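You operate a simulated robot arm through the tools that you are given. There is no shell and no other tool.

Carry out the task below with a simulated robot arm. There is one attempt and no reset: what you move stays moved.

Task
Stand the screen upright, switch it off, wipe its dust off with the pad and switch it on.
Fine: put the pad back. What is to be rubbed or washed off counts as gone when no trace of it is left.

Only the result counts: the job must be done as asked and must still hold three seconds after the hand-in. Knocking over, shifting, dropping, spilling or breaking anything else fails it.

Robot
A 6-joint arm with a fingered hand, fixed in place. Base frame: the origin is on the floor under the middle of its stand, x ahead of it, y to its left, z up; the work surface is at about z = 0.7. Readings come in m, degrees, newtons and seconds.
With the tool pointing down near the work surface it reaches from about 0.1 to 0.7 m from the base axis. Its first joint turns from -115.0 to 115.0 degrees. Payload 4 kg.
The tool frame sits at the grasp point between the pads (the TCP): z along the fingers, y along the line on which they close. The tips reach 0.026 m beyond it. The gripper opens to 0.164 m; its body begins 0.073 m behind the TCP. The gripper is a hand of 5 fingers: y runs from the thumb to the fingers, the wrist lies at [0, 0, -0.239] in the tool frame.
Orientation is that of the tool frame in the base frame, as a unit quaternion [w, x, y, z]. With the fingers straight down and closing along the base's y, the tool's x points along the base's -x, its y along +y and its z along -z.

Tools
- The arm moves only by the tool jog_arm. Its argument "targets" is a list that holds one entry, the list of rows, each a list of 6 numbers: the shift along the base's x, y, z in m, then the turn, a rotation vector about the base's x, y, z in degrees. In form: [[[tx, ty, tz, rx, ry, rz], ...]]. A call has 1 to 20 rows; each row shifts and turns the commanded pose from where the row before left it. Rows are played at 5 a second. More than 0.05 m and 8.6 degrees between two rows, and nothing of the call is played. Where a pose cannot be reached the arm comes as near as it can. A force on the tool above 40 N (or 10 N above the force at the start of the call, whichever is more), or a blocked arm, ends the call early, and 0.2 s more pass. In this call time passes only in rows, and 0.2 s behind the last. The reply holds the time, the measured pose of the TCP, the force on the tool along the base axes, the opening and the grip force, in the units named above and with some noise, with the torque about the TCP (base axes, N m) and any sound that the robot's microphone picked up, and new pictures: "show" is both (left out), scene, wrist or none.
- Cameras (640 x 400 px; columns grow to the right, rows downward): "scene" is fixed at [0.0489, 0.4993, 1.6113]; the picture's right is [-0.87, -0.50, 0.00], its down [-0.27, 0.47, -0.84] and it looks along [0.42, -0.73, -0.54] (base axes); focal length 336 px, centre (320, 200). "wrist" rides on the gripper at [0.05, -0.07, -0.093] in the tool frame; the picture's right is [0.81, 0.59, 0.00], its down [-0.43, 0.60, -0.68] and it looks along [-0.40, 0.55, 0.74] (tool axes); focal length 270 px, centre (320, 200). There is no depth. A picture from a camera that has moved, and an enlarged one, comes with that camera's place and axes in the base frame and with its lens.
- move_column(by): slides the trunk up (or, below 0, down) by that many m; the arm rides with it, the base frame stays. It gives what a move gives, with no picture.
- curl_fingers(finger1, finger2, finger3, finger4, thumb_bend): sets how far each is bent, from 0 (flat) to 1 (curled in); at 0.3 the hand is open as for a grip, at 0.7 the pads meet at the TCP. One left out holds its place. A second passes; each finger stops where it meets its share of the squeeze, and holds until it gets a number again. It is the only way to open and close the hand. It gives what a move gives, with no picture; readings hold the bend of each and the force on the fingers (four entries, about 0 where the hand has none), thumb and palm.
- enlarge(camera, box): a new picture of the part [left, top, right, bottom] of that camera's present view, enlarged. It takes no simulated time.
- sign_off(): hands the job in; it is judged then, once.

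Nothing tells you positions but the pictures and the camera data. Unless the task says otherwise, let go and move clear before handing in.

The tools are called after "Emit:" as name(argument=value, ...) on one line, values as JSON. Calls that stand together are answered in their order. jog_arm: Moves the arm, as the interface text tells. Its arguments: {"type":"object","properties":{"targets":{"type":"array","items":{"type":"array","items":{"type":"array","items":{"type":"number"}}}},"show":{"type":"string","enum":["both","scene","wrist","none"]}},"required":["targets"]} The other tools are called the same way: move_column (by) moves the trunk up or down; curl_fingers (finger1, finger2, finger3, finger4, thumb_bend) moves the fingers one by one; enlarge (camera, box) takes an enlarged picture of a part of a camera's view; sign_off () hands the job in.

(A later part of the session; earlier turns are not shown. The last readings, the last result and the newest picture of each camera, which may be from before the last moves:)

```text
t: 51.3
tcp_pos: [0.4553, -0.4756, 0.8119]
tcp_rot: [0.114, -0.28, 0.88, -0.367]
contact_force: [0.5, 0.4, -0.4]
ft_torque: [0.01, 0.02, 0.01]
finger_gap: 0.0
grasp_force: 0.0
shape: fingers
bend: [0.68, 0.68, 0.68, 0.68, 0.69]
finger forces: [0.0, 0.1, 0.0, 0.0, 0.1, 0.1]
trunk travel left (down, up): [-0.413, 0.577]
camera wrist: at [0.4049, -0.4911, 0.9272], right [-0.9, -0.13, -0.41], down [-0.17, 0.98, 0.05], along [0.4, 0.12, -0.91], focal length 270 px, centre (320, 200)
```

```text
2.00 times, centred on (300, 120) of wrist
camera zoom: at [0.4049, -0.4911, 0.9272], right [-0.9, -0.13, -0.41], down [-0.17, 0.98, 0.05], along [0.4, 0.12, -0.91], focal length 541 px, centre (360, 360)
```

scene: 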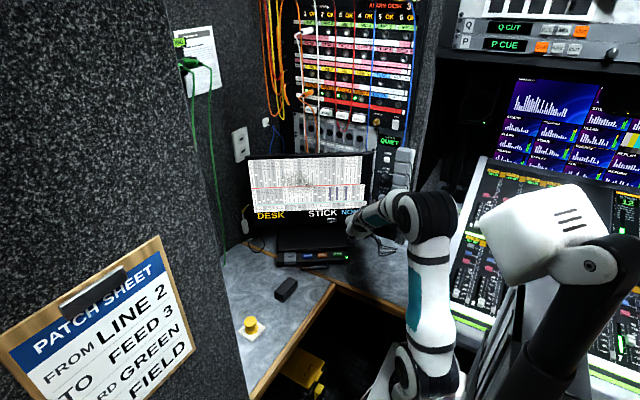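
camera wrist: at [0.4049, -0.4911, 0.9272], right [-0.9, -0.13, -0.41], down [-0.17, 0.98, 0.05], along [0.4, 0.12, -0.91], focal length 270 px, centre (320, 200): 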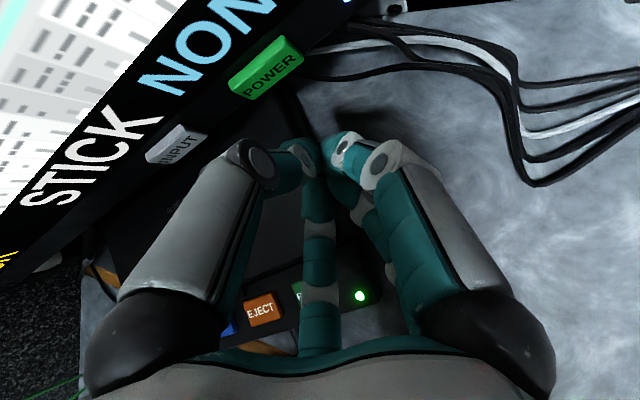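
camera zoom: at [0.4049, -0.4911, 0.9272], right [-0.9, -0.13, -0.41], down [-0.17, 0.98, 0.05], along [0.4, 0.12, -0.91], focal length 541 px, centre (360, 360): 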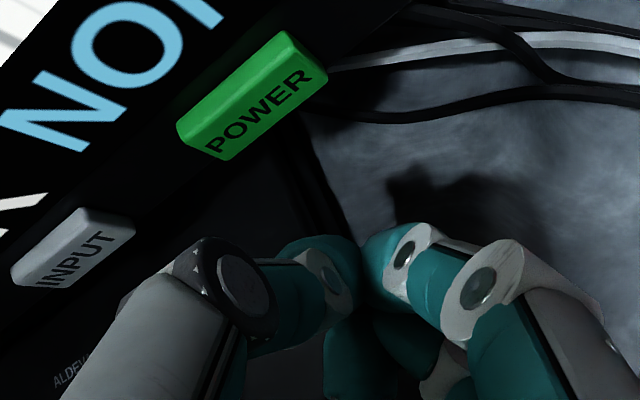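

By size and parallax the button's face is at about n -0.73, z 0.795, u 0.10. I'll lower 9 mm and creep forward until the thumb touches.

Emit:
jog_arm(targets=[[[0.0115, -0.0164, -0.009, 0, 0, 0], [0.0069, -0.0098, 0, 0, 0, 0], [0, 0, 0, 0, 0, 0]]], show="wrist")

Emit:
jog_arm(targets=[[[0.00115, -0.00164, 0, 0, 0, 0], [0.00115, -0.00164, 0, 0, 0, 0]]], show="none")

Emit:
jog_arm(targets=[[[0.00115, -0.00164, 0, 0, 0, 0], [0.00115, -0.00164, 0, 0, 0, 0]]], show="wrist")

```text
t: 52.1
tcp_pos: [0.4727, -0.5023, 0.8018]
tcp_rot: [0.114, -0.28, 0.88, -0.367]
contact_force: [0.1, 0.3, 0.3]
ft_torque: [-0.01, 0.0, 0.01]
finger_gap: 0.0
grasp_force: 0.1
shape: fingers
bend: [0.68, 0.68, 0.68, 0.68, 0.69]
finger forces: [0.0, 0.0, 0.0, 0.0, 0.1, 0.0]
trunk travel left (down, up): [-0.413, 0.577]
camera wrist: at [0.4226, -0.5171, 0.9171], right [-0.9, -0.13, -0.41], down [-0.17, 0.98, 0.05], along [0.4, 0.12, -0.91], focal length 270 px, centre (320, 200)
```

wrist: 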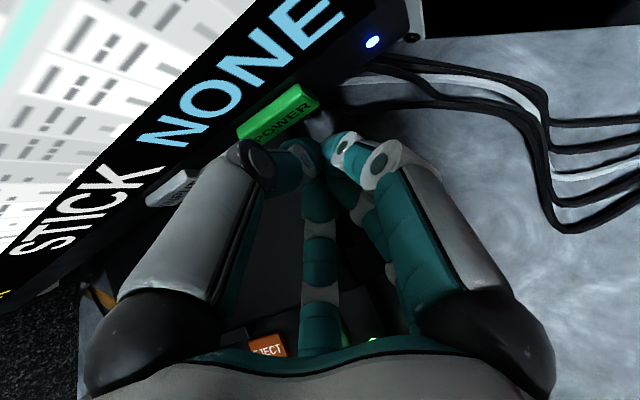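

```text
t: 52.7
tcp_pos: [0.4748, -0.5056, 0.8026]
tcp_rot: [0.114, -0.28, 0.88, -0.366]
contact_force: [0.6, -0.4, -0.7]
ft_torque: [-0.01, -0.04, 0.01]
finger_gap: 0.0
grasp_force: 0.1
shape: fingers
bend: [0.68, 0.68, 0.68, 0.68, 0.69]
finger forces: [0.0, 0.1, 0.0, 0.0, 0.1, 0.1]
trunk travel left (down, up): [-0.413, 0.577]
```

```text
t: 53.3
tcp_pos: [0.478, -0.5096, 0.8025]
tcp_rot: [0.114, -0.28, 0.88, -0.366]
contact_force: [-0.6, -0.1, 1.0]
ft_torque: [0.02, -0.01, 0.0]
finger_gap: 0.0
grasp_force: 0.0
shape: fingers
bend: [0.68, 0.68, 0.68, 0.68, 0.69]
finger forces: [0.0, 0.0, 0.0, 0.1, 0.1, 0.1]
trunk travel left (down, up): [-0.413, 0.577]
camera wrist: at [0.4273, -0.524, 0.9173], right [-0.9, -0.13, -0.41], down [-0.17, 0.98, 0.05], along [0.4, 0.12, -0.91], focal length 270 px, centre (320, 200)
```

wrist: 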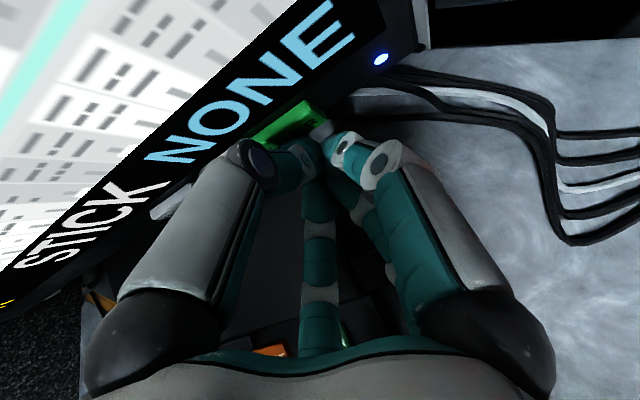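

Emit:
enlarge(camera="wrist", box=[140, 70, 380, 220])

Emit:
enlarge(camera="scene", box=[320, 190, 400, 240])

```text
2.67 times, centred on (260, 145) of wrist
camera zoom: at [0.4273, -0.524, 0.9173], right [-0.9, -0.13, -0.41], down [-0.17, 0.98, 0.05], along [0.4, 0.12, -0.91], focal length 721 px, centre (480, 347)
```

zoom: 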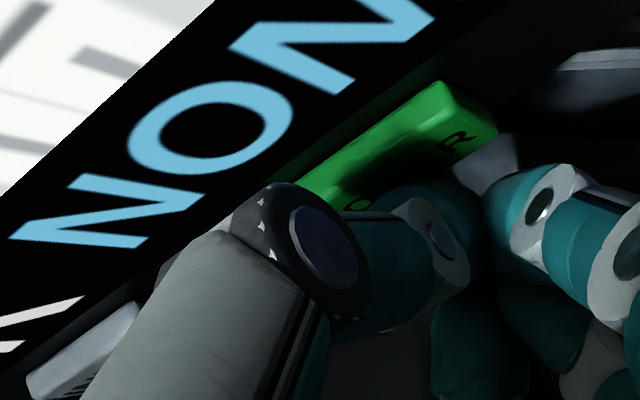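

```text
8.00 times, centred on (360, 215) of scene
camera zoom: at [0.0489, 0.4993, 1.6113], right [-0.87, -0.5, 0.0], down [-0.27, 0.47, -0.84], along [0.42, -0.73, -0.54], focal length 2684 px, centre (0, 80)
```

zoom: 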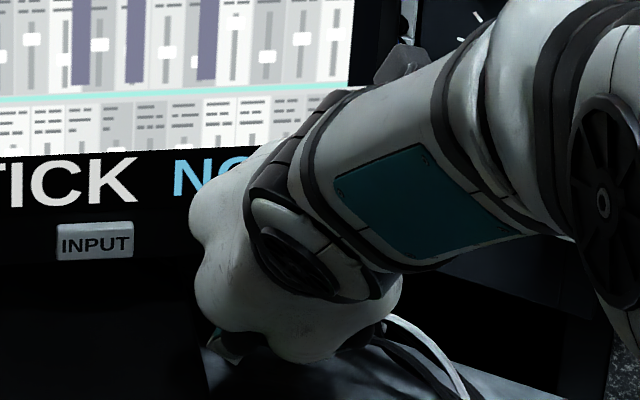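

The thumb's middle joint would reach the bezel almost together with its tip. I'll back off 3 cm and tilt the hand 11° flatter so that the tip clearly leads.

Emit:
jog_arm(targets=[[[-0.0086, 0.0123, 0, 0, 0, 0], [-0.0086, 0.0123, 0, 0, 0, 0], [0, 0, -0.002, -4.5, -3.16, 0], [0, 0, -0.002, -4.5, -3.16, 0], [0, 0, 0, 0, 0, 0]]], show="wrist")

Emit:
enlarge(camera="wrist", box=[200, 20, 400, 220])

```text
t: 54.5
tcp_pos: [0.4517, -0.4885, 0.7984]
tcp_rot: [0.106, -0.269, 0.87, -0.399]
contact_force: [0.0, 0.2, -0.2]
ft_torque: [0.04, -0.04, -0.01]
finger_gap: 0.0001
grasp_force: 0.0
shape: fingers
bend: [0.68, 0.68, 0.68, 0.68, 0.69]
finger forces: [0.0, 0.0, 0.0, 0.0, 0.0, 0.0]
out of reach, approached as far as the arm can: row 3, 4
trunk travel left (down, up): [-0.413, 0.577]
camera wrist: at [0.4, -0.4946, 0.9131], right [-0.9, -0.13, -0.42], down [-0.14, 0.99, -0.01], along [0.41, 0.05, -0.91], focal length 270 px, centre (320, 200)
```

wrist: 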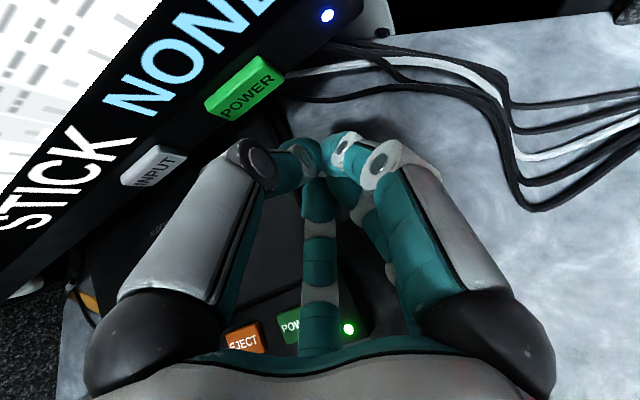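

```text
2.00 times, centred on (300, 120) of wrist
camera zoom: at [0.4, -0.4946, 0.9131], right [-0.9, -0.13, -0.42], down [-0.14, 0.99, -0.01], along [0.41, 0.05, -0.91], focal length 541 px, centre (360, 360)
```

zoom: 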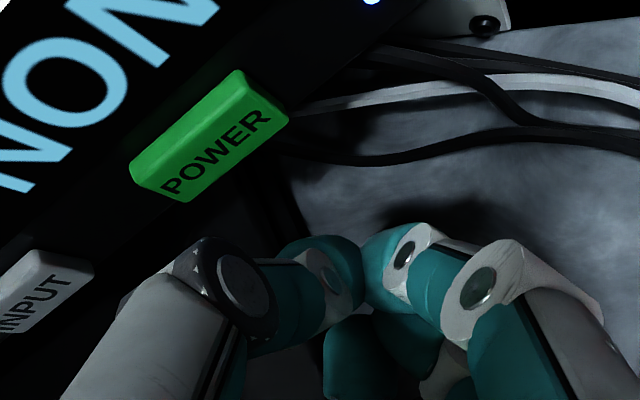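

The flatter tilt is out of the arm's reach here. Instead I'll back off a little and open the thumb slightly, so that its tip leads its joint.

Emit:
jog_arm(targets=[[[-0.0115, 0.0164, 0, 0, 0, 0], [-0.0115, 0.0164, 0, 0, 0, 0], [0, 0, 0, 0, 0, 0]]], show="none")

Emit:
curl_fingers(finger1=0.85, finger2=0.85, finger3=0.85, finger4=0.85, thumb_bend=0.5)

Emit:
enlarge(camera="wrist", box=[0, 0, 640, 400])

Emit:
enlarge(camera="scene", box=[310, 170, 410, 240])

```text
t: 55.3
tcp_pos: [0.4283, -0.457, 0.8002]
tcp_rot: [0.106, -0.269, 0.87, -0.399]
contact_force: [0.7, 1.1, 0.4]
ft_torque: [0.02, 0.02, -0.01]
finger_gap: 0.0
grasp_force: 0.0
shape: fingers
bend: [0.68, 0.68, 0.68, 0.68, 0.69]
finger forces: [0.0, 0.1, 0.0, 0.0, 0.1, 0.0]
trunk travel left (down, up): [-0.413, 0.577]
```

```text
t: 56.3
tcp_pos: [0.4287, -0.4562, 0.7989]
tcp_rot: [0.106, -0.27, 0.87, -0.398]
contact_force: [-0.9, -0.4, 0.0]
ft_torque: [0.01, 0.0, -0.07]
finger_gap: 0.03
grasp_force: 0.0
shape: fingers
bend: [0.73, 0.72, 0.72, 0.73, 0.5]
finger forces: [0.1, 0.1, 0.0, 0.0, 0.0, 0.0]
trunk travel left (down, up): [-0.413, 0.577]
```

```text
1.00 times, centred on (320, 200) of wrist (not enlarged: the box is as wide or as high as the picture)
camera zoom: at [0.3769, -0.4632, 0.9139], right [-0.9, -0.13, -0.42], down [-0.14, 0.99, -0.01], along [0.41, 0.05, -0.91], focal length 270 px, centre (320, 200)
```

zoom: 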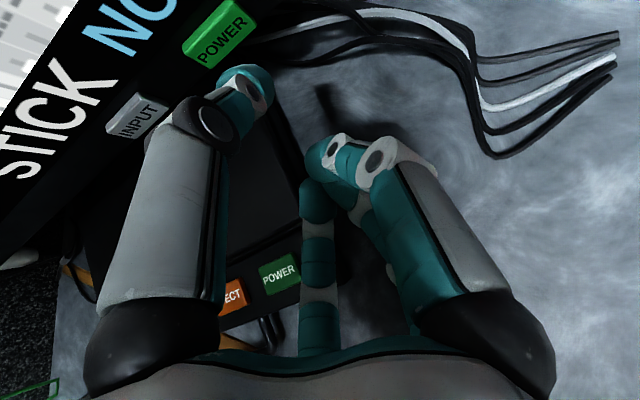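

```text
5.71 times, centred on (360, 205) of scene
camera zoom: at [0.0489, 0.4993, 1.6113], right [-0.87, -0.5, 0.0], down [-0.27, 0.47, -0.84], along [0.42, -0.73, -0.54], focal length 1918 px, centre (91, 171)
```

zoom: 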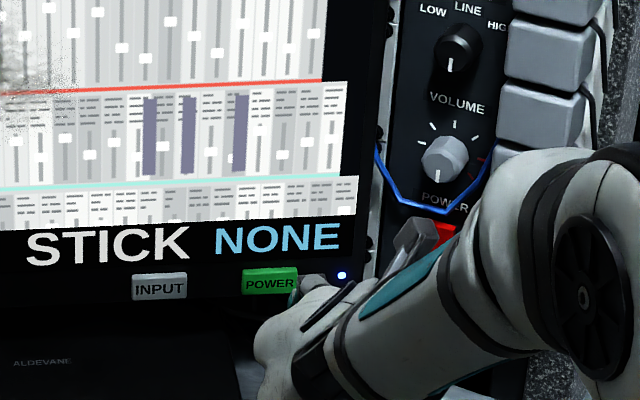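

The thumb tip now leads, and I place it about 1.2 cm right of and 8 mm above the button's centre. I'll correct that and advance 1 cm.

Emit:
jog_arm(targets=[[[0.0098, 0.0069, -0.008, 0, 0, 0], [0.00574, -0.0082, 0, 0, 0, 0], [0, 0, 0, 0, 0, 0]]], show="wrist")

Emit:
enlarge(camera="wrist", box=[140, 0, 340, 150])

Emit:
enlarge(camera="scene", box=[330, 195, 390, 235])

```text
t: 57.1
tcp_pos: [0.4441, -0.4586, 0.7905]
tcp_rot: [0.106, -0.269, 0.871, -0.398]
contact_force: [-0.4, 0.6, -0.3]
ft_torque: [-0.03, -0.02, 0.0]
finger_gap: 0.0299
grasp_force: 0.0
shape: fingers
bend: [0.73, 0.72, 0.72, 0.73, 0.5]
finger forces: [0.0, 0.0, 0.1, 0.0, 0.0, 0.0]
trunk travel left (down, up): [-0.413, 0.577]
camera wrist: at [0.3927, -0.4644, 0.9053], right [-0.9, -0.13, -0.42], down [-0.14, 0.99, -0.01], along [0.41, 0.05, -0.91], focal length 270 px, centre (320, 200)
```

wrist: 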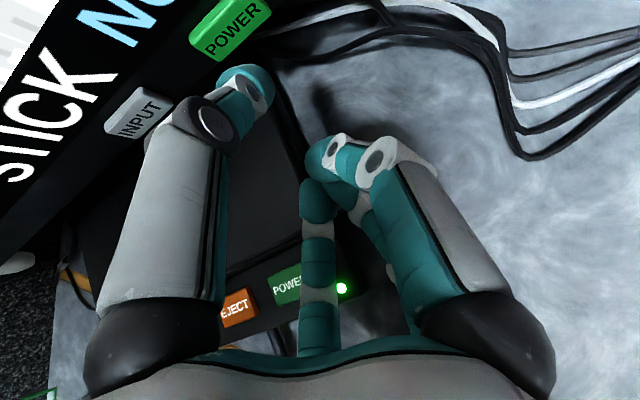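

```text
2.67 times, centred on (240, 75) of wrist
camera zoom: at [0.3927, -0.4644, 0.9053], right [-0.9, -0.13, -0.42], down [-0.14, 0.99, -0.01], along [0.41, 0.05, -0.91], focal length 721 px, centre (533, 533)
```

zoom: 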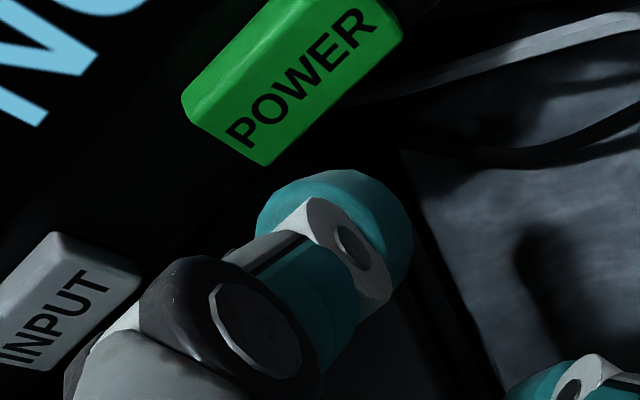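

```text
10.00 times, centred on (360, 215) of scene
camera zoom: at [0.0489, 0.4993, 1.6113], right [-0.87, -0.5, 0.0], down [-0.27, 0.47, -0.84], along [0.42, -0.73, -0.54], focal length 3356 px, centre (-80, 50)
```

zoom: 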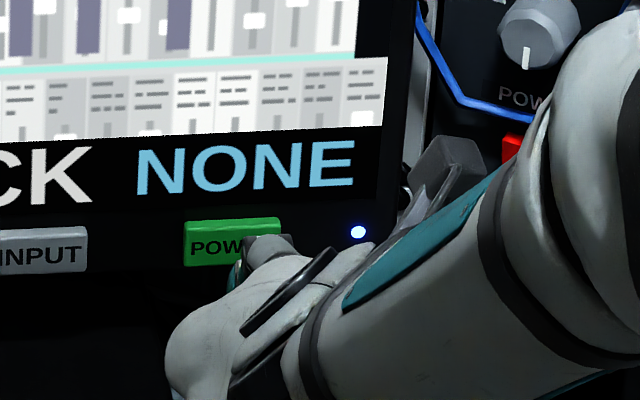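

Geometry from both cameras says the thumb will land on the button. I'll advance 12 mm, then creep.

Emit:
jog_arm(targets=[[[0.00344, -0.0049, 0, 0, 0, 0], [0.00344, -0.0049, 0, 0, 0, 0], [0, 0, 0, 0, 0, 0]]], show="none")

Emit:
jog_arm(targets=[[[0.00115, -0.00164, 0, 0, 0, 0], [0.00115, -0.00164, 0, 0, 0, 0]]], show="none")

Emit:
jog_arm(targets=[[[0.00115, -0.00164, 0, 0, 0, 0]]], show="both")

```text
t: 57.9
tcp_pos: [0.4515, -0.4664, 0.7902]
tcp_rot: [0.106, -0.271, 0.87, -0.398]
contact_force: [0.3, -0.3, -0.5]
ft_torque: [-0.01, 0.01, -0.02]
finger_gap: 0.0296
grasp_force: 0.0
shape: fingers
bend: [0.73, 0.72, 0.72, 0.73, 0.5]
finger forces: [0.1, 0.0, 0.0, 0.0, 0.0, 0.0]
trunk travel left (down, up): [-0.413, 0.577]
```

```text
t: 58.5
tcp_pos: [0.4526, -0.47, 0.7903]
tcp_rot: [0.106, -0.269, 0.87, -0.399]
contact_force: [0.3, -0.1, -0.1]
ft_torque: [0.03, 0.03, 0.0]
finger_gap: 0.0298
grasp_force: 0.0
shape: fingers
bend: [0.73, 0.72, 0.72, 0.73, 0.5]
finger forces: [0.0, 0.0, 0.0, 0.0, 0.0, 0.1]
trunk travel left (down, up): [-0.413, 0.577]
```

```text
t: 58.9
tcp_pos: [0.4546, -0.4722, 0.7906]
tcp_rot: [0.106, -0.269, 0.87, -0.399]
contact_force: [0.5, 0.1, -0.5]
ft_torque: [0.0, -0.03, 0.0]
finger_gap: 0.0297
grasp_force: 0.2
shape: fingers
bend: [0.73, 0.72, 0.72, 0.73, 0.5]
finger forces: [0.1, 0.0, 0.1, 0.0, 0.0, 0.0]
trunk travel left (down, up): [-0.413, 0.577]
camera wrist: at [0.403, -0.4784, 0.9053], right [-0.9, -0.13, -0.42], down [-0.14, 0.99, -0.01], along [0.41, 0.05, -0.91], focal length 270 px, centre (320, 200)
```

scene: 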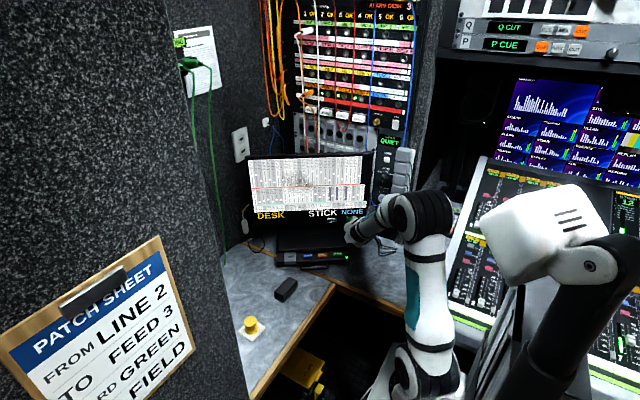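
wrist: 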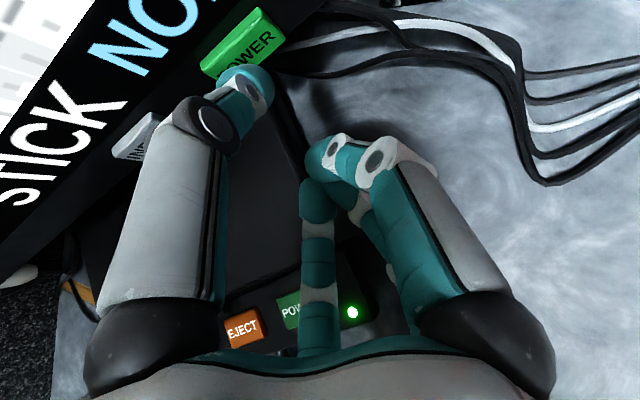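

Emit:
enlarge(camera="wrist", box=[140, 0, 340, 150])

Emit:
jog_arm(targets=[[[0.00115, -0.00164, 0, 0, 0, 0], [0.00115, -0.00164, 0, 0, 0, 0]]], show="none")

Emit:
jog_arm(targets=[[[0.00115, -0.00164, 0, 0, 0, 0]]], show="wrist")

```text
2.67 times, centred on (240, 75) of wrist
camera zoom: at [0.403, -0.4784, 0.9053], right [-0.9, -0.13, -0.42], down [-0.14, 0.99, -0.01], along [0.41, 0.05, -0.91], focal length 721 px, centre (533, 533)
```

zoom: 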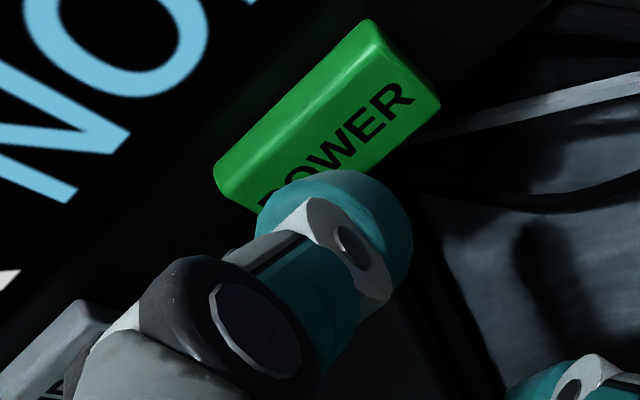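

```text
t: 59.5
tcp_pos: [0.4567, -0.4747, 0.7907]
tcp_rot: [0.106, -0.269, 0.871, -0.397]
contact_force: [-0.1, 0.0, -1.1]
ft_torque: [-0.04, 0.0, -0.02]
finger_gap: 0.03
grasp_force: 0.0
shape: fingers
bend: [0.73, 0.72, 0.72, 0.73, 0.5]
finger forces: [0.1, 0.0, 0.0, 0.0, 0.0, 0.0]
trunk travel left (down, up): [-0.413, 0.577]
```

```text
t: 59.9
tcp_pos: [0.4573, -0.4768, 0.7906]
tcp_rot: [0.106, -0.268, 0.871, -0.398]
contact_force: [0.2, -0.2, -0.4]
ft_torque: [-0.01, 0.0, -0.05]
finger_gap: 0.0296
grasp_force: 0.1
shape: fingers
bend: [0.73, 0.72, 0.72, 0.73, 0.5]
finger forces: [0.0, 0.0, 0.1, 0.0, 0.0, 0.1]
trunk travel left (down, up): [-0.413, 0.577]
camera wrist: at [0.4055, -0.4829, 0.905], right [-0.9, -0.13, -0.42], down [-0.14, 0.99, -0.01], along [0.41, 0.05, -0.91], focal length 270 px, centre (320, 200)
```

wrist: 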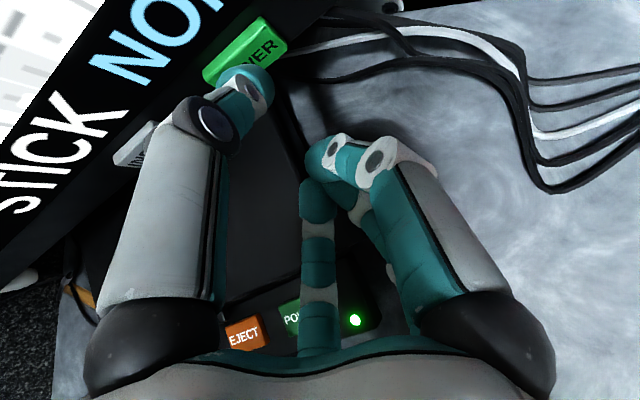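

No contact yet, so I'll keep going in small steps.

Emit:
jog_arm(targets=[[[0.00115, -0.00164, 0, 0, 0, 0], [0.00115, -0.00164, 0, 0, 0, 0]]], show="none")

Emit:
jog_arm(targets=[[[0.00115, -0.00164, 0, 0, 0, 0]]], show="none")

Emit:
jog_arm(targets=[[[0.00115, -0.00164, 0, 0, 0, 0]]], show="wrist")

Emit:
enlarge(camera="wrist", box=[140, 0, 340, 150])

```text
t: 60.5
tcp_pos: [0.4595, -0.4806, 0.7898]
tcp_rot: [0.106, -0.269, 0.87, -0.398]
contact_force: [0.1, 0.1, -0.5]
ft_torque: [0.04, -0.02, -0.02]
finger_gap: 0.0296
grasp_force: 0.0
shape: fingers
bend: [0.73, 0.72, 0.72, 0.73, 0.5]
finger forces: [0.1, 0.0, 0.1, 0.0, 0.0, 0.0]
trunk travel left (down, up): [-0.413, 0.577]
```

```text
t: 60.9
tcp_pos: [0.4606, -0.4819, 0.7905]
tcp_rot: [0.106, -0.269, 0.87, -0.399]
contact_force: [0.3, 0.0, 1.0]
ft_torque: [0.0, -0.02, -0.03]
finger_gap: 0.0297
grasp_force: 0.0
shape: fingers
bend: [0.73, 0.72, 0.72, 0.73, 0.5]
finger forces: [0.0, 0.0, 0.1, 0.1, 0.1, 0.0]
trunk travel left (down, up): [-0.413, 0.577]
```

```text
t: 61.3
tcp_pos: [0.4619, -0.4836, 0.7903]
tcp_rot: [0.106, -0.269, 0.871, -0.398]
contact_force: [-0.4, -0.5, -0.1]
ft_torque: [0.02, 0.01, -0.03]
finger_gap: 0.0299
grasp_force: 0.0
shape: fingers
bend: [0.73, 0.72, 0.72, 0.73, 0.5]
finger forces: [0.0, 0.0, 0.0, 0.1, 0.0, 0.1]
trunk travel left (down, up): [-0.413, 0.577]
camera wrist: at [0.4101, -0.4895, 0.9053], right [-0.9, -0.13, -0.42], down [-0.14, 0.99, -0.01], along [0.41, 0.05, -0.91], focal length 270 px, centre (320, 200)
```

wrist: 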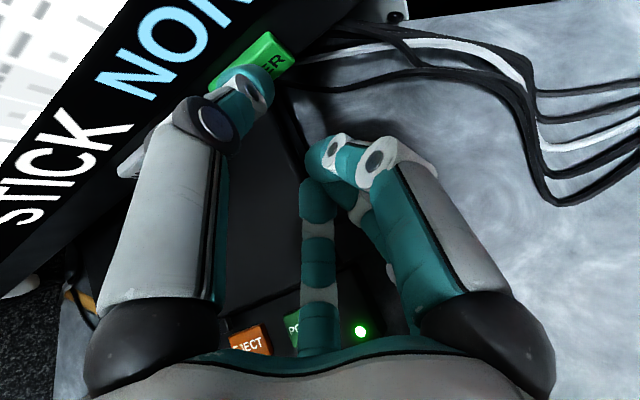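

```text
2.67 times, centred on (240, 75) of wrist
camera zoom: at [0.4101, -0.4895, 0.9053], right [-0.9, -0.13, -0.42], down [-0.14, 0.99, -0.01], along [0.41, 0.05, -0.91], focal length 721 px, centre (533, 533)
```

zoom: 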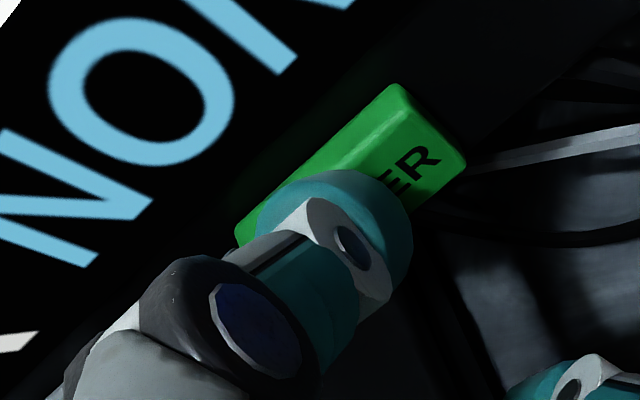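

The thumb would land left of the button's centre, so I'll shift 7 mm to the right and creep on.

Emit:
jog_arm(targets=[[[-0.0057, -0.004, 0, 0, 0, 0], [0.00115, -0.00164, 0, 0, 0, 0]]], show="none")

Emit:
jog_arm(targets=[[[0.00115, -0.00164, 0, 0, 0, 0]]], show="none")

Emit:
jog_arm(targets=[[[0.00115, -0.00164, 0, 0, 0, 0]]], show="wrist")

Emit:
enlarge(camera="wrist", box=[140, 0, 340, 150])

```text
t: 61.9
tcp_pos: [0.4565, -0.4886, 0.7914]
tcp_rot: [0.105, -0.27, 0.871, -0.397]
contact_force: [0.5, -0.2, -0.9]
ft_torque: [-0.03, 0.04, -0.02]
finger_gap: 0.0297
grasp_force: 0.0
shape: fingers
bend: [0.73, 0.72, 0.72, 0.73, 0.5]
finger forces: [0.0, 0.1, 0.0, 0.0, 0.0, 0.1]
trunk travel left (down, up): [-0.413, 0.577]
```

```text
t: 62.3
tcp_pos: [0.4579, -0.4905, 0.7909]
tcp_rot: [0.105, -0.269, 0.871, -0.398]
contact_force: [-0.4, 1.6, 0.1]
ft_torque: [-0.01, 0.0, 0.03]
finger_gap: 0.0295
grasp_force: 0.2
shape: fingers
bend: [0.73, 0.72, 0.72, 0.73, 0.5]
finger forces: [0.1, 0.0, 0.1, 0.0, 0.4, 0.1]
trunk travel left (down, up): [-0.413, 0.577]
```

```text
t: 62.7
tcp_pos: [0.4597, -0.4926, 0.7903]
tcp_rot: [0.106, -0.27, 0.87, -0.398]
contact_force: [-1.5, 1.3, 0.5]
ft_torque: [-0.02, -0.07, 0.02]
finger_gap: 0.0291
grasp_force: 0.7
shape: fingers
bend: [0.73, 0.72, 0.72, 0.73, 0.5]
finger forces: [0.1, 0.1, 0.1, 0.1, 1.6, 0.1]
trunk travel left (down, up): [-0.413, 0.577]
camera wrist: at [0.4075, -0.4978, 0.9051], right [-0.9, -0.13, -0.42], down [-0.14, 0.99, -0.01], along [0.41, 0.05, -0.91], focal length 270 px, centre (320, 200)
```

wrist: 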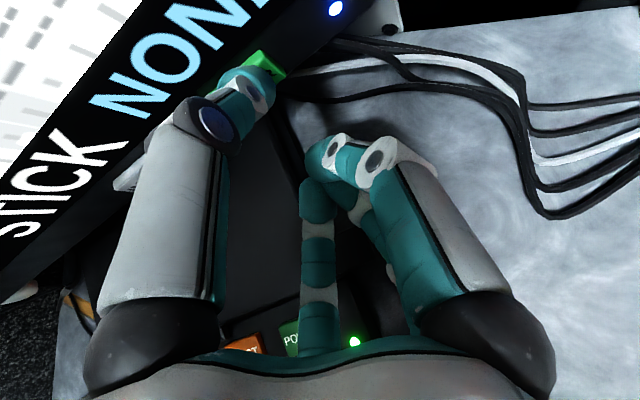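

```text
2.67 times, centred on (240, 75) of wrist
camera zoom: at [0.4075, -0.4978, 0.9051], right [-0.9, -0.13, -0.42], down [-0.14, 0.99, -0.01], along [0.41, 0.05, -0.91], focal length 721 px, centre (533, 533)
```

zoom: 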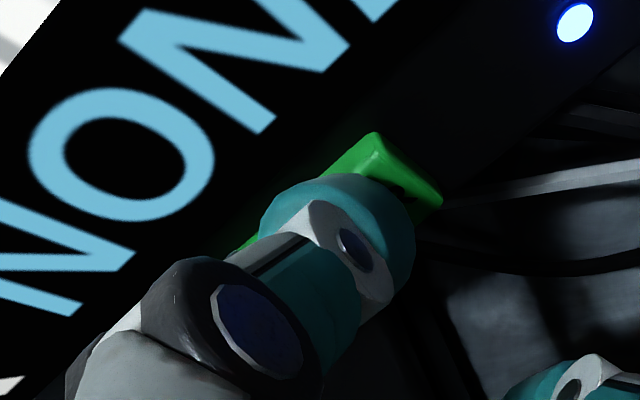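

The thumb is on the POWER button with about 2 N. I'll press further in 1.5 mm steps, watching the display and LED.

Emit:
jog_arm(targets=[[[0.00086, -0.00123, 0, 0, 0, 0]]], show="wrist")

Emit:
jog_arm(targets=[[[0.00086, -0.00123, 0, 0, 0, 0]]], show="wrist")

```text
t: 63.1
tcp_pos: [0.4603, -0.4944, 0.7895]
tcp_rot: [0.106, -0.268, 0.871, -0.399]
contact_force: [-1.4, 1.8, 1.1]
ft_torque: [-0.05, -0.07, 0.0]
finger_gap: 0.0283
grasp_force: 1.2
shape: fingers
bend: [0.73, 0.72, 0.72, 0.73, 0.5]
finger forces: [0.0, 0.1, 0.0, 0.0, 2.2, 0.0]
trunk travel left (down, up): [-0.413, 0.577]
heard: click
camera wrist: at [0.4084, -0.4989, 0.9054], right [-0.9, -0.13, -0.42], down [-0.14, 0.99, -0.01], along [0.41, 0.05, -0.91], focal length 270 px, centre (320, 200)
```

wrist: 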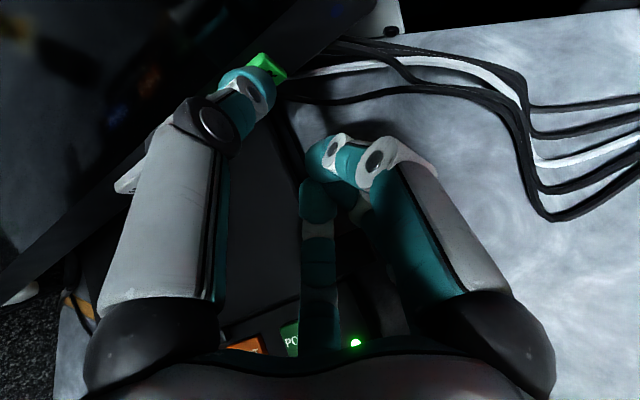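

```text
t: 63.5
tcp_pos: [0.4606, -0.4943, 0.7918]
tcp_rot: [0.105, -0.269, 0.87, -0.399]
contact_force: [-1.3, 2.7, 1.0]
ft_torque: [-0.09, -0.11, 0.05]
finger_gap: 0.0276
grasp_force: 1.1
shape: fingers
bend: [0.73, 0.72, 0.72, 0.73, 0.51]
finger forces: [0.0, 0.0, 0.0, 0.1, 3.4, 0.0]
trunk travel left (down, up): [-0.413, 0.577]
camera wrist: at [0.4092, -0.5001, 0.9054], right [-0.9, -0.13, -0.42], down [-0.14, 0.99, -0.01], along [0.41, 0.05, -0.91], focal length 270 px, centre (320, 200)
```

wrist: 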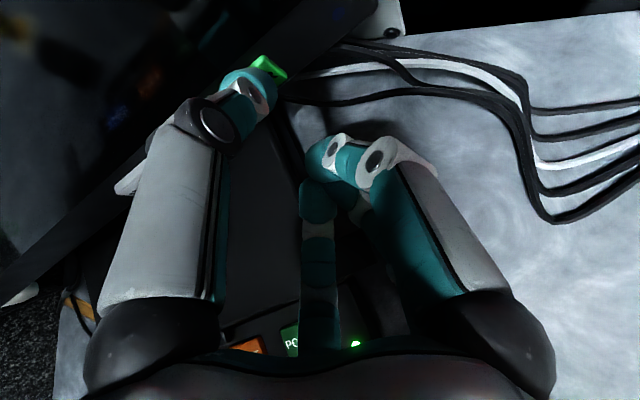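

A click, and the screen went dark: it is off. I'll back straight off and check.

Emit:
jog_arm(targets=[[[-0.0115, 0.0164, 0, 0, 0, 0], [-0.0172, 0.0246, 0, 0, 0, 0], [-0.0172, 0.0246, 0, 0, 0, 0], [0, 0.02, 0.03, 0, 0, 0], [0, 0.02, 0.03, 0, 0, 0]]], show="both")

Emit:
enlarge(camera="scene", box=[230, 140, 390, 240])

```text
t: 64.7
tcp_pos: [0.4116, -0.3878, 0.8506]
tcp_rot: [0.105, -0.27, 0.871, -0.398]
contact_force: [-0.8, -0.1, -0.2]
ft_torque: [-0.03, 0.0, -0.01]
finger_gap: 0.0296
grasp_force: 0.0
shape: fingers
bend: [0.73, 0.72, 0.72, 0.73, 0.5]
finger forces: [0.0, 0.0, 0.0, 0.1, 0.0, 0.0]
trunk travel left (down, up): [-0.413, 0.577]
camera wrist: at [0.3609, -0.3933, 0.9652], right [-0.9, -0.13, -0.42], down [-0.14, 0.99, -0.01], along [0.41, 0.05, -0.91], focal length 270 px, centre (320, 200)
```

scene: 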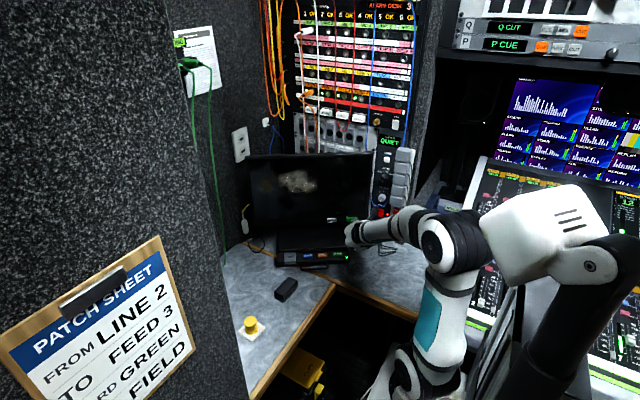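
wrist: 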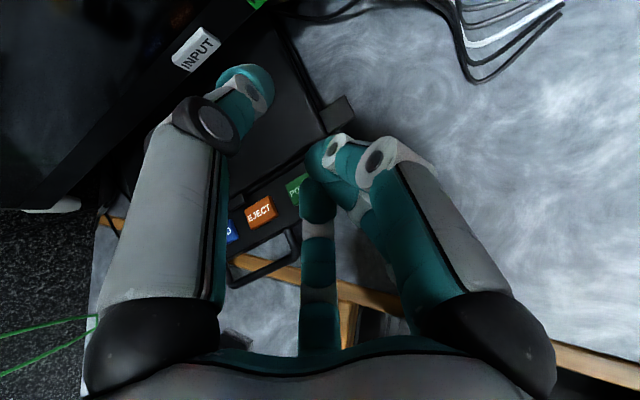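

```text
4.00 times, centred on (310, 190) of scene
camera zoom: at [0.0489, 0.4993, 1.6113], right [-0.87, -0.5, 0.0], down [-0.27, 0.47, -0.84], along [0.42, -0.73, -0.54], focal length 1342 px, centre (360, 240)
```

zoom: 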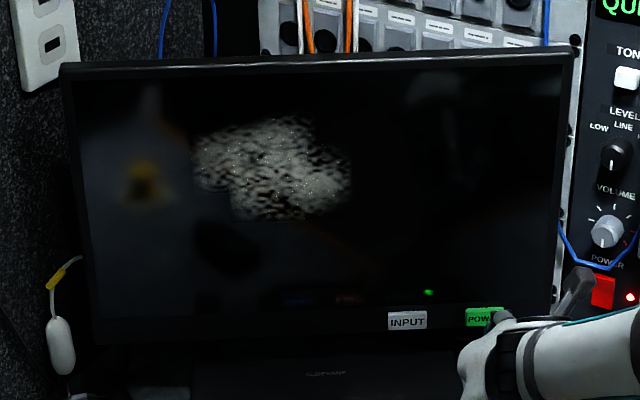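

The screen is off, and the dust shows as two overlapping patches at about u 0.24–0.39, z 0.92–1.04 on its face. Now I'll go for the white pad, turning the hand back to point straight down on the way.

Emit:
jog_arm(targets=[[[0.015, 0.04, 0.0167, 6.7, 4.7, 0], [0.015, 0.04, 0.0167, 6.7, 4.7, 0], [0.015, 0.04, 0.0167, 6.7, 4.7, 0], [0.015, 0.04, 0.0167, 6.7, 4.7, 0], [0.015, 0.04, 0.0167, 6.7, 4.7, 0], [0.015, 0.04, 0.0167, 6.7, 4.7, 0], [0, 0, 0, 0, 0, 0]]], show="scene")

```text
t: 66.3
tcp_pos: [0.5045, -0.1484, 0.9521]
tcp_rot: [-0.021, -0.304, 0.952, -0.001]
contact_force: [-0.4, -0.3, -0.2]
ft_torque: [0.0, 0.01, -0.01]
finger_gap: 0.0298
grasp_force: 0.0
shape: fingers
bend: [0.73, 0.72, 0.72, 0.73, 0.5]
finger forces: [0.0, 0.0, 0.0, 0.0, 0.1, 0.0]
trunk travel left (down, up): [-0.413, 0.577]
```

scene: 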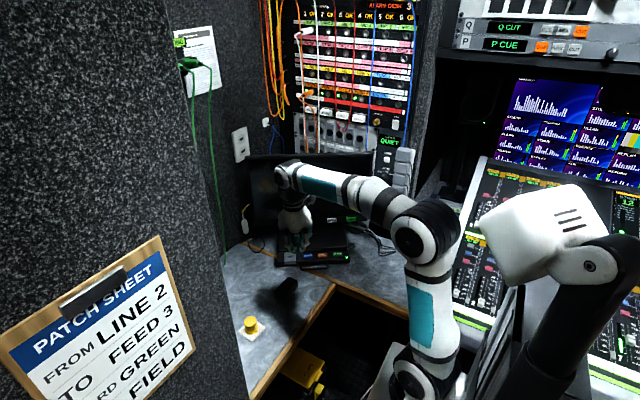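

Nearly vertical now. I'll yaw the hand to line up with the pad's edges, remove the small residual tilt and look at the pad.

Emit:
jog_arm(targets=[[[0, 0.016, -0.006, 0.86, -2.23, 0], [0, 0.016, -0.006, 0, 0, -8.2], [0, 0.016, -0.006, 0, 0, -8.2], [0, 0.016, -0.006, 0, 0, -8.2], [0, 0.016, -0.006, 0, 0, -8.2], [0, 0.016, -0.006, 0, 0, -8.2], [0, 0, 0, 0, 0, 0]]], show="none")

Emit:
curl_fingers(finger1=0.4, finger2=0.4, finger3=0.4, finger4=0.4, thumb_bend=0.4)

Emit:
enlarge(camera="wrist", box=[0, 0, 640, 400])

Emit:
enlarge(camera="scene", box=[200, 190, 360, 350])

```text
t: 67.9
tcp_pos: [0.5041, -0.0504, 0.9153]
tcp_rot: [0.0, 0.05, 0.999, -0.001]
contact_force: [-0.4, -0.4, -0.2]
ft_torque: [0.02, 0.0, 0.02]
finger_gap: 0.0297
grasp_force: 0.1
shape: fingers
bend: [0.73, 0.72, 0.72, 0.73, 0.5]
finger forces: [0.0, 0.1, 0.0, 0.0, 0.1, 0.1]
trunk travel left (down, up): [-0.413, 0.577]
```

```text
t: 68.9
tcp_pos: [0.5043, -0.0505, 0.9161]
tcp_rot: [0.0, 0.049, 0.999, -0.001]
contact_force: [-0.2, -0.3, 0.4]
ft_torque: [0.03, 0.02, 0.03]
finger_gap: 0.0666
grasp_force: 0.0
shape: fingers
bend: [0.4, 0.4, 0.4, 0.4, 0.4]
finger forces: [0.0, 0.0, 0.0, 0.0, 0.0, 0.0]
trunk travel left (down, up): [-0.413, 0.577]
```

```text
1.00 times, centred on (320, 200) of wrist (not enlarged: the box is as wide or as high as the picture)
camera zoom: at [0.4485, -0.1159, 1.0086], right [-0.75, 0.66, 0.0], down [0.49, 0.55, 0.68], along [0.45, 0.5, -0.74], focal length 270 px, centre (320, 200)
```

zoom: 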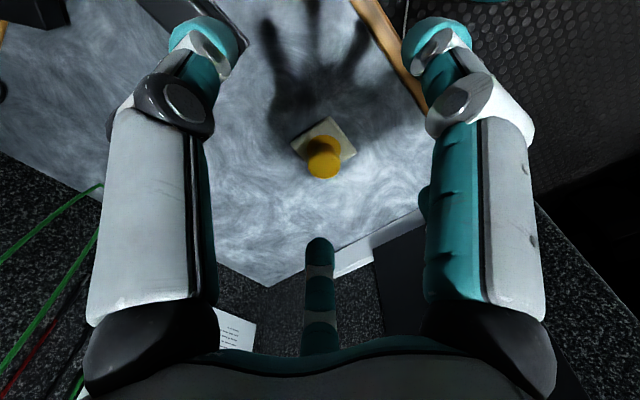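

```text
2.50 times, centred on (280, 270) of scene
camera zoom: at [0.0489, 0.4993, 1.6113], right [-0.87, -0.5, 0.0], down [-0.27, 0.47, -0.84], along [0.42, -0.73, -0.54], focal length 839 px, centre (420, 25)
```

zoom: 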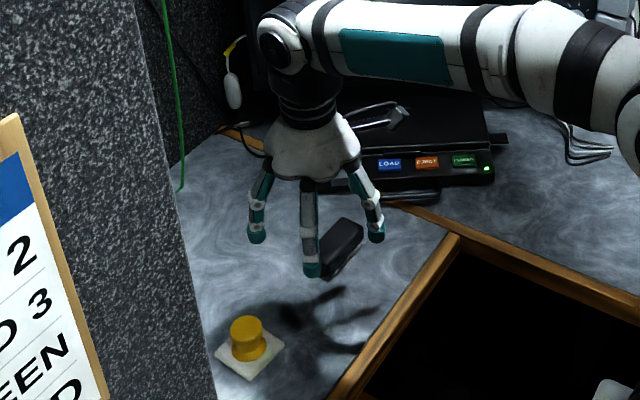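

The hand is open and pointing down. I'll zoom on the pad to refine its position.

Emit:
enlarge(camera="wrist", box=[280, 100, 376, 190])

Emit:
enlarge(camera="scene", box=[230, 305, 270, 345])

```text
4.44 times, centred on (328, 145) of wrist
camera zoom: at [0.4485, -0.1159, 1.0086], right [-0.75, 0.66, 0.0], down [0.49, 0.55, 0.68], along [0.45, 0.5, -0.74], focal length 1201 px, centre (284, 444)
```

zoom: 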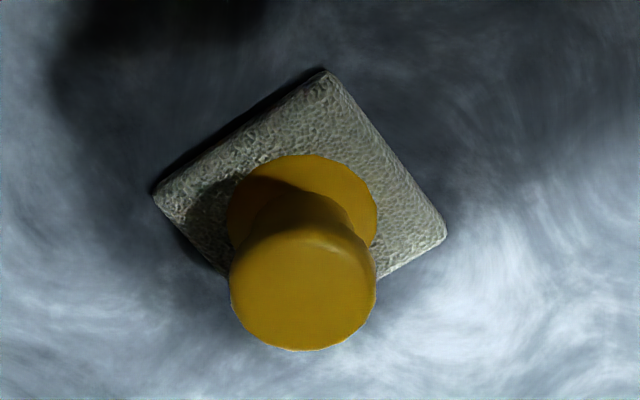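

```text
10.00 times, centred on (250, 325) of scene
camera zoom: at [0.0489, 0.4993, 1.6113], right [-0.87, -0.5, 0.0], down [-0.27, 0.47, -0.84], along [0.42, -0.73, -0.54], focal length 3356 px, centre (1020, -1050)
```

zoom: 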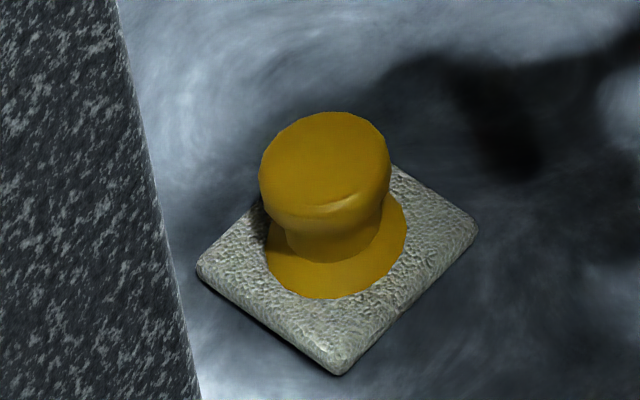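

I now understand the hand: five digits arranged radially (thumb at tool −y), which suits the knob. The knob axis is at about (0.563, 0.023), so I'll move above it and check the centring.

Emit:
jog_arm(targets=[[[0.0196, 0.0246, -0.032, 0, 0, 0], [0.0196, 0.0246, -0.032, 0, 0, 0], [0.0196, 0.0246, -0.032, 0, 0, 0], [0, 0, 0, 0, 0, 0]]], show="both")

Emit:
enlarge(camera="wrist", box=[200, 40, 440, 200])

Emit:
enlarge(camera="scene", box=[210, 260, 310, 360])

```text
t: 69.9
tcp_pos: [0.565, 0.02, 0.8188]
tcp_rot: [0.001, 0.048, 0.999, -0.001]
contact_force: [-0.4, -0.2, -0.4]
ft_torque: [0.01, 0.0, 0.01]
finger_gap: 0.0664
grasp_force: 0.1
shape: fingers
bend: [0.4, 0.4, 0.4, 0.4, 0.4]
finger forces: [0.0, 0.0, 0.1, 0.1, 0.0, 0.0]
trunk travel left (down, up): [-0.413, 0.577]
camera wrist: at [0.5092, -0.0447, 0.9125], right [-0.75, 0.66, 0.0], down [0.49, 0.55, 0.68], along [0.45, 0.5, -0.74], focal length 270 px, centre (320, 200)
```

scene: 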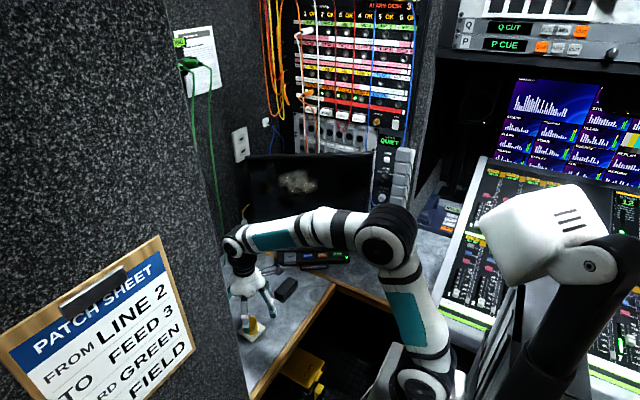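
wrist: 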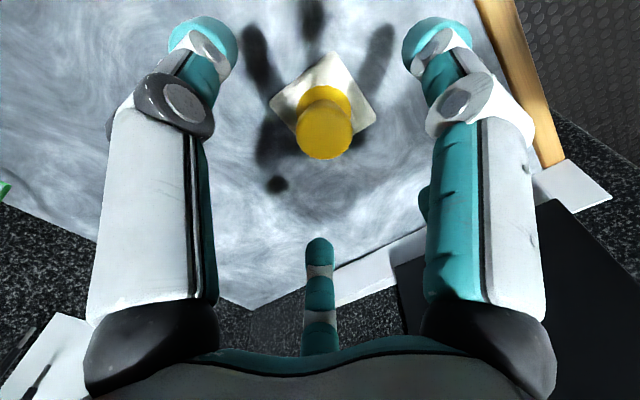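

```text
2.50 times, centred on (320, 120) of wrist
camera zoom: at [0.5092, -0.0447, 0.9125], right [-0.75, 0.66, 0.0], down [0.49, 0.55, 0.68], along [0.45, 0.5, -0.74], focal length 676 px, centre (320, 400)
```

zoom: 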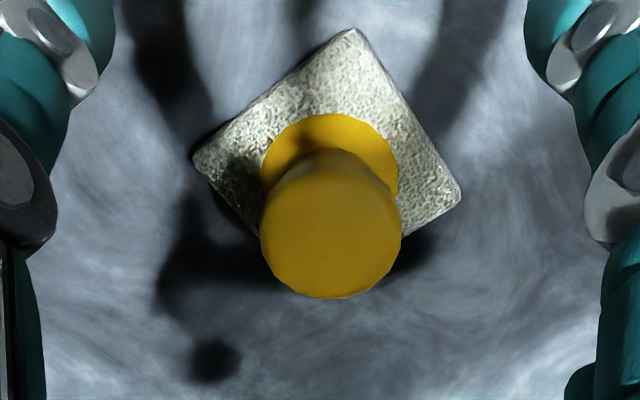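

```text
4.00 times, centred on (260, 310) of scene
camera zoom: at [0.0489, 0.4993, 1.6113], right [-0.87, -0.5, 0.0], down [-0.27, 0.47, -0.84], along [0.42, -0.73, -0.54], focal length 1342 px, centre (560, -240)
```

zoom: 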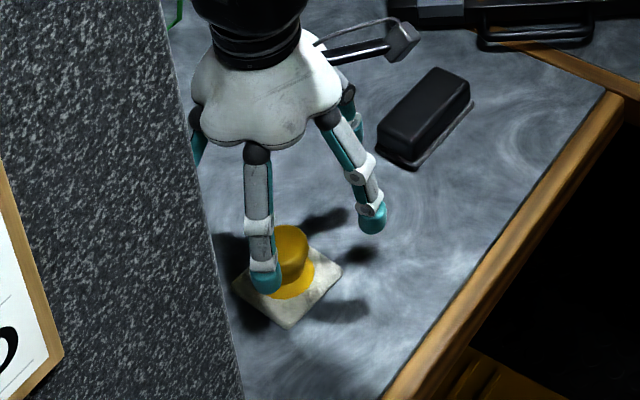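

The knob is centred under the hand to within 1–2 mm. I'll descend to z about 0.75 with the digits open around it.

Emit:
jog_arm(targets=[[[0, 0, -0.02, 0, 0, 0], [0, 0, -0.02, 0, 0, 0], [0, 0, -0.015, 0, 0, 0], [0, 0, -0.008, 0, 0, 0], [0, 0, -0.004, 0, 0, 0]]], show="both")

Emit:
enlarge(camera="scene", box=[210, 260, 310, 360])

```text
t: 71.1
tcp_pos: [0.5633, 0.0197, 0.7524]
tcp_rot: [0.0, 0.05, 0.999, -0.001]
contact_force: [-0.4, 0.3, 1.0]
ft_torque: [-0.01, 0.02, 0.02]
finger_gap: 0.0665
grasp_force: 0.0
shape: fingers
bend: [0.4, 0.4, 0.4, 0.4, 0.4]
finger forces: [0.0, 0.1, 0.1, 0.0, 0.0, 0.1]
trunk travel left (down, up): [-0.413, 0.577]
camera wrist: at [0.5073, -0.0437, 0.845], right [-0.75, 0.66, 0.0], down [0.49, 0.55, 0.68], along [0.45, 0.5, -0.74], focal length 270 px, centre (320, 200)
```

scene: 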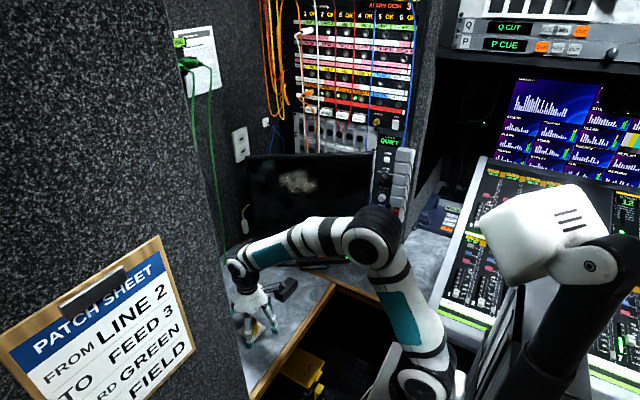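
wrist: 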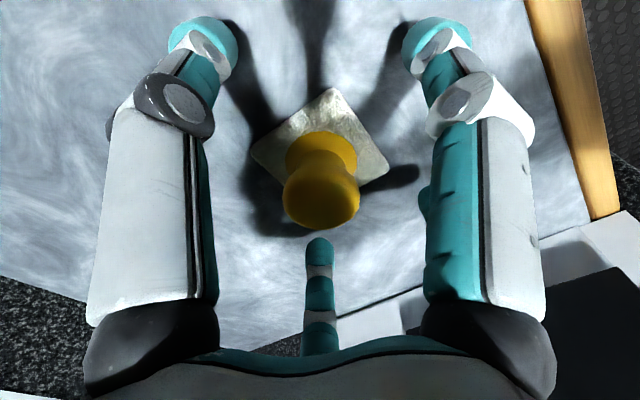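

```text
4.00 times, centred on (260, 310) of scene
camera zoom: at [0.0489, 0.4993, 1.6113], right [-0.87, -0.5, 0.0], down [-0.27, 0.47, -0.84], along [0.42, -0.73, -0.54], focal length 1342 px, centre (560, -240)
```

zoom: 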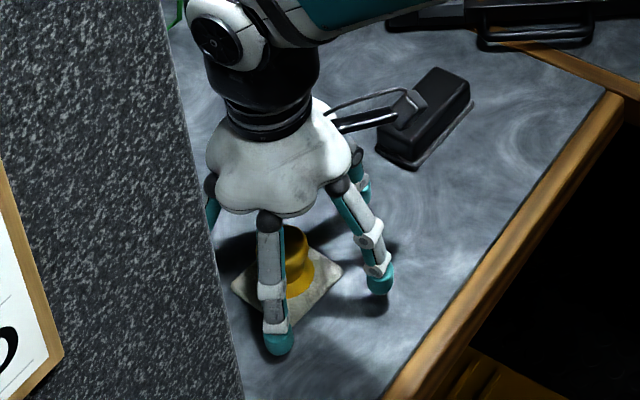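

The digits surround the knob. I'll lower 3 mm more and begin to close.

Emit:
jog_arm(targets=[[[0.0008, 0.0008, -0.003, 0, 0, 0], [0, 0, 0, 0, 0, 0]]], show="none")

Emit:
curl_fingers(finger1=0.56, finger2=0.56, finger3=0.56, finger4=0.56, thumb_bend=0.56)

Emit:
enlarge(camera="wrist", box=[160, 60, 480, 260])

Emit:
enlarge(camera="scene", box=[210, 290, 290, 360])

```text
t: 71.7
tcp_pos: [0.5649, 0.0225, 0.7492]
tcp_rot: [0.001, 0.049, 0.999, -0.002]
contact_force: [0.1, -0.2, -0.4]
ft_torque: [-0.02, -0.02, 0.01]
finger_gap: 0.0668
grasp_force: 0.1
shape: fingers
bend: [0.4, 0.4, 0.4, 0.4, 0.4]
finger forces: [0.0, 0.0, 0.0, 0.0, 0.0, 0.0]
trunk travel left (down, up): [-0.413, 0.577]
```

```text
t: 72.7
tcp_pos: [0.564, 0.0223, 0.7482]
tcp_rot: [0.0, 0.049, 0.999, -0.002]
contact_force: [-0.4, -0.5, -0.6]
ft_torque: [0.01, 0.02, -0.03]
finger_gap: 0.0281
grasp_force: 0.0
shape: fingers
bend: [0.56, 0.56, 0.56, 0.56, 0.56]
finger forces: [0.1, 0.0, 0.1, 0.0, 0.0, 0.0]
trunk travel left (down, up): [-0.413, 0.577]
```

```text
2.00 times, centred on (320, 160) of wrist
camera zoom: at [0.508, -0.0428, 0.8419], right [-0.75, 0.66, 0.0], down [0.49, 0.55, 0.68], along [0.45, 0.5, -0.74], focal length 541 px, centre (320, 280)
```

zoom: 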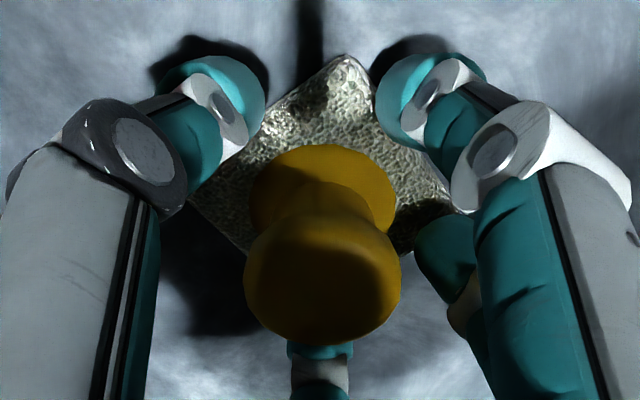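

```text
5.71 times, centred on (250, 325) of scene
camera zoom: at [0.0489, 0.4993, 1.6113], right [-0.87, -0.5, 0.0], down [-0.27, 0.47, -0.84], along [0.42, -0.73, -0.54], focal length 1918 px, centre (720, -514)
```

zoom: 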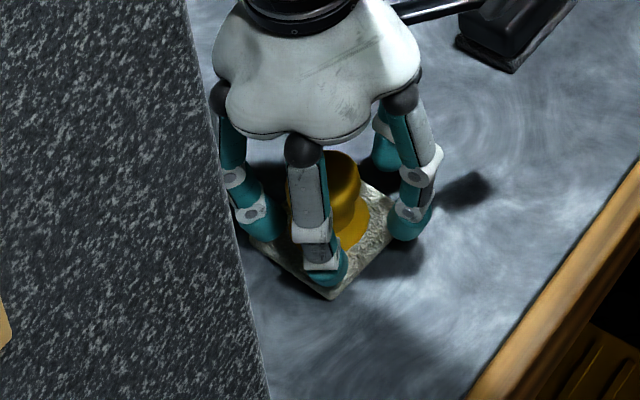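

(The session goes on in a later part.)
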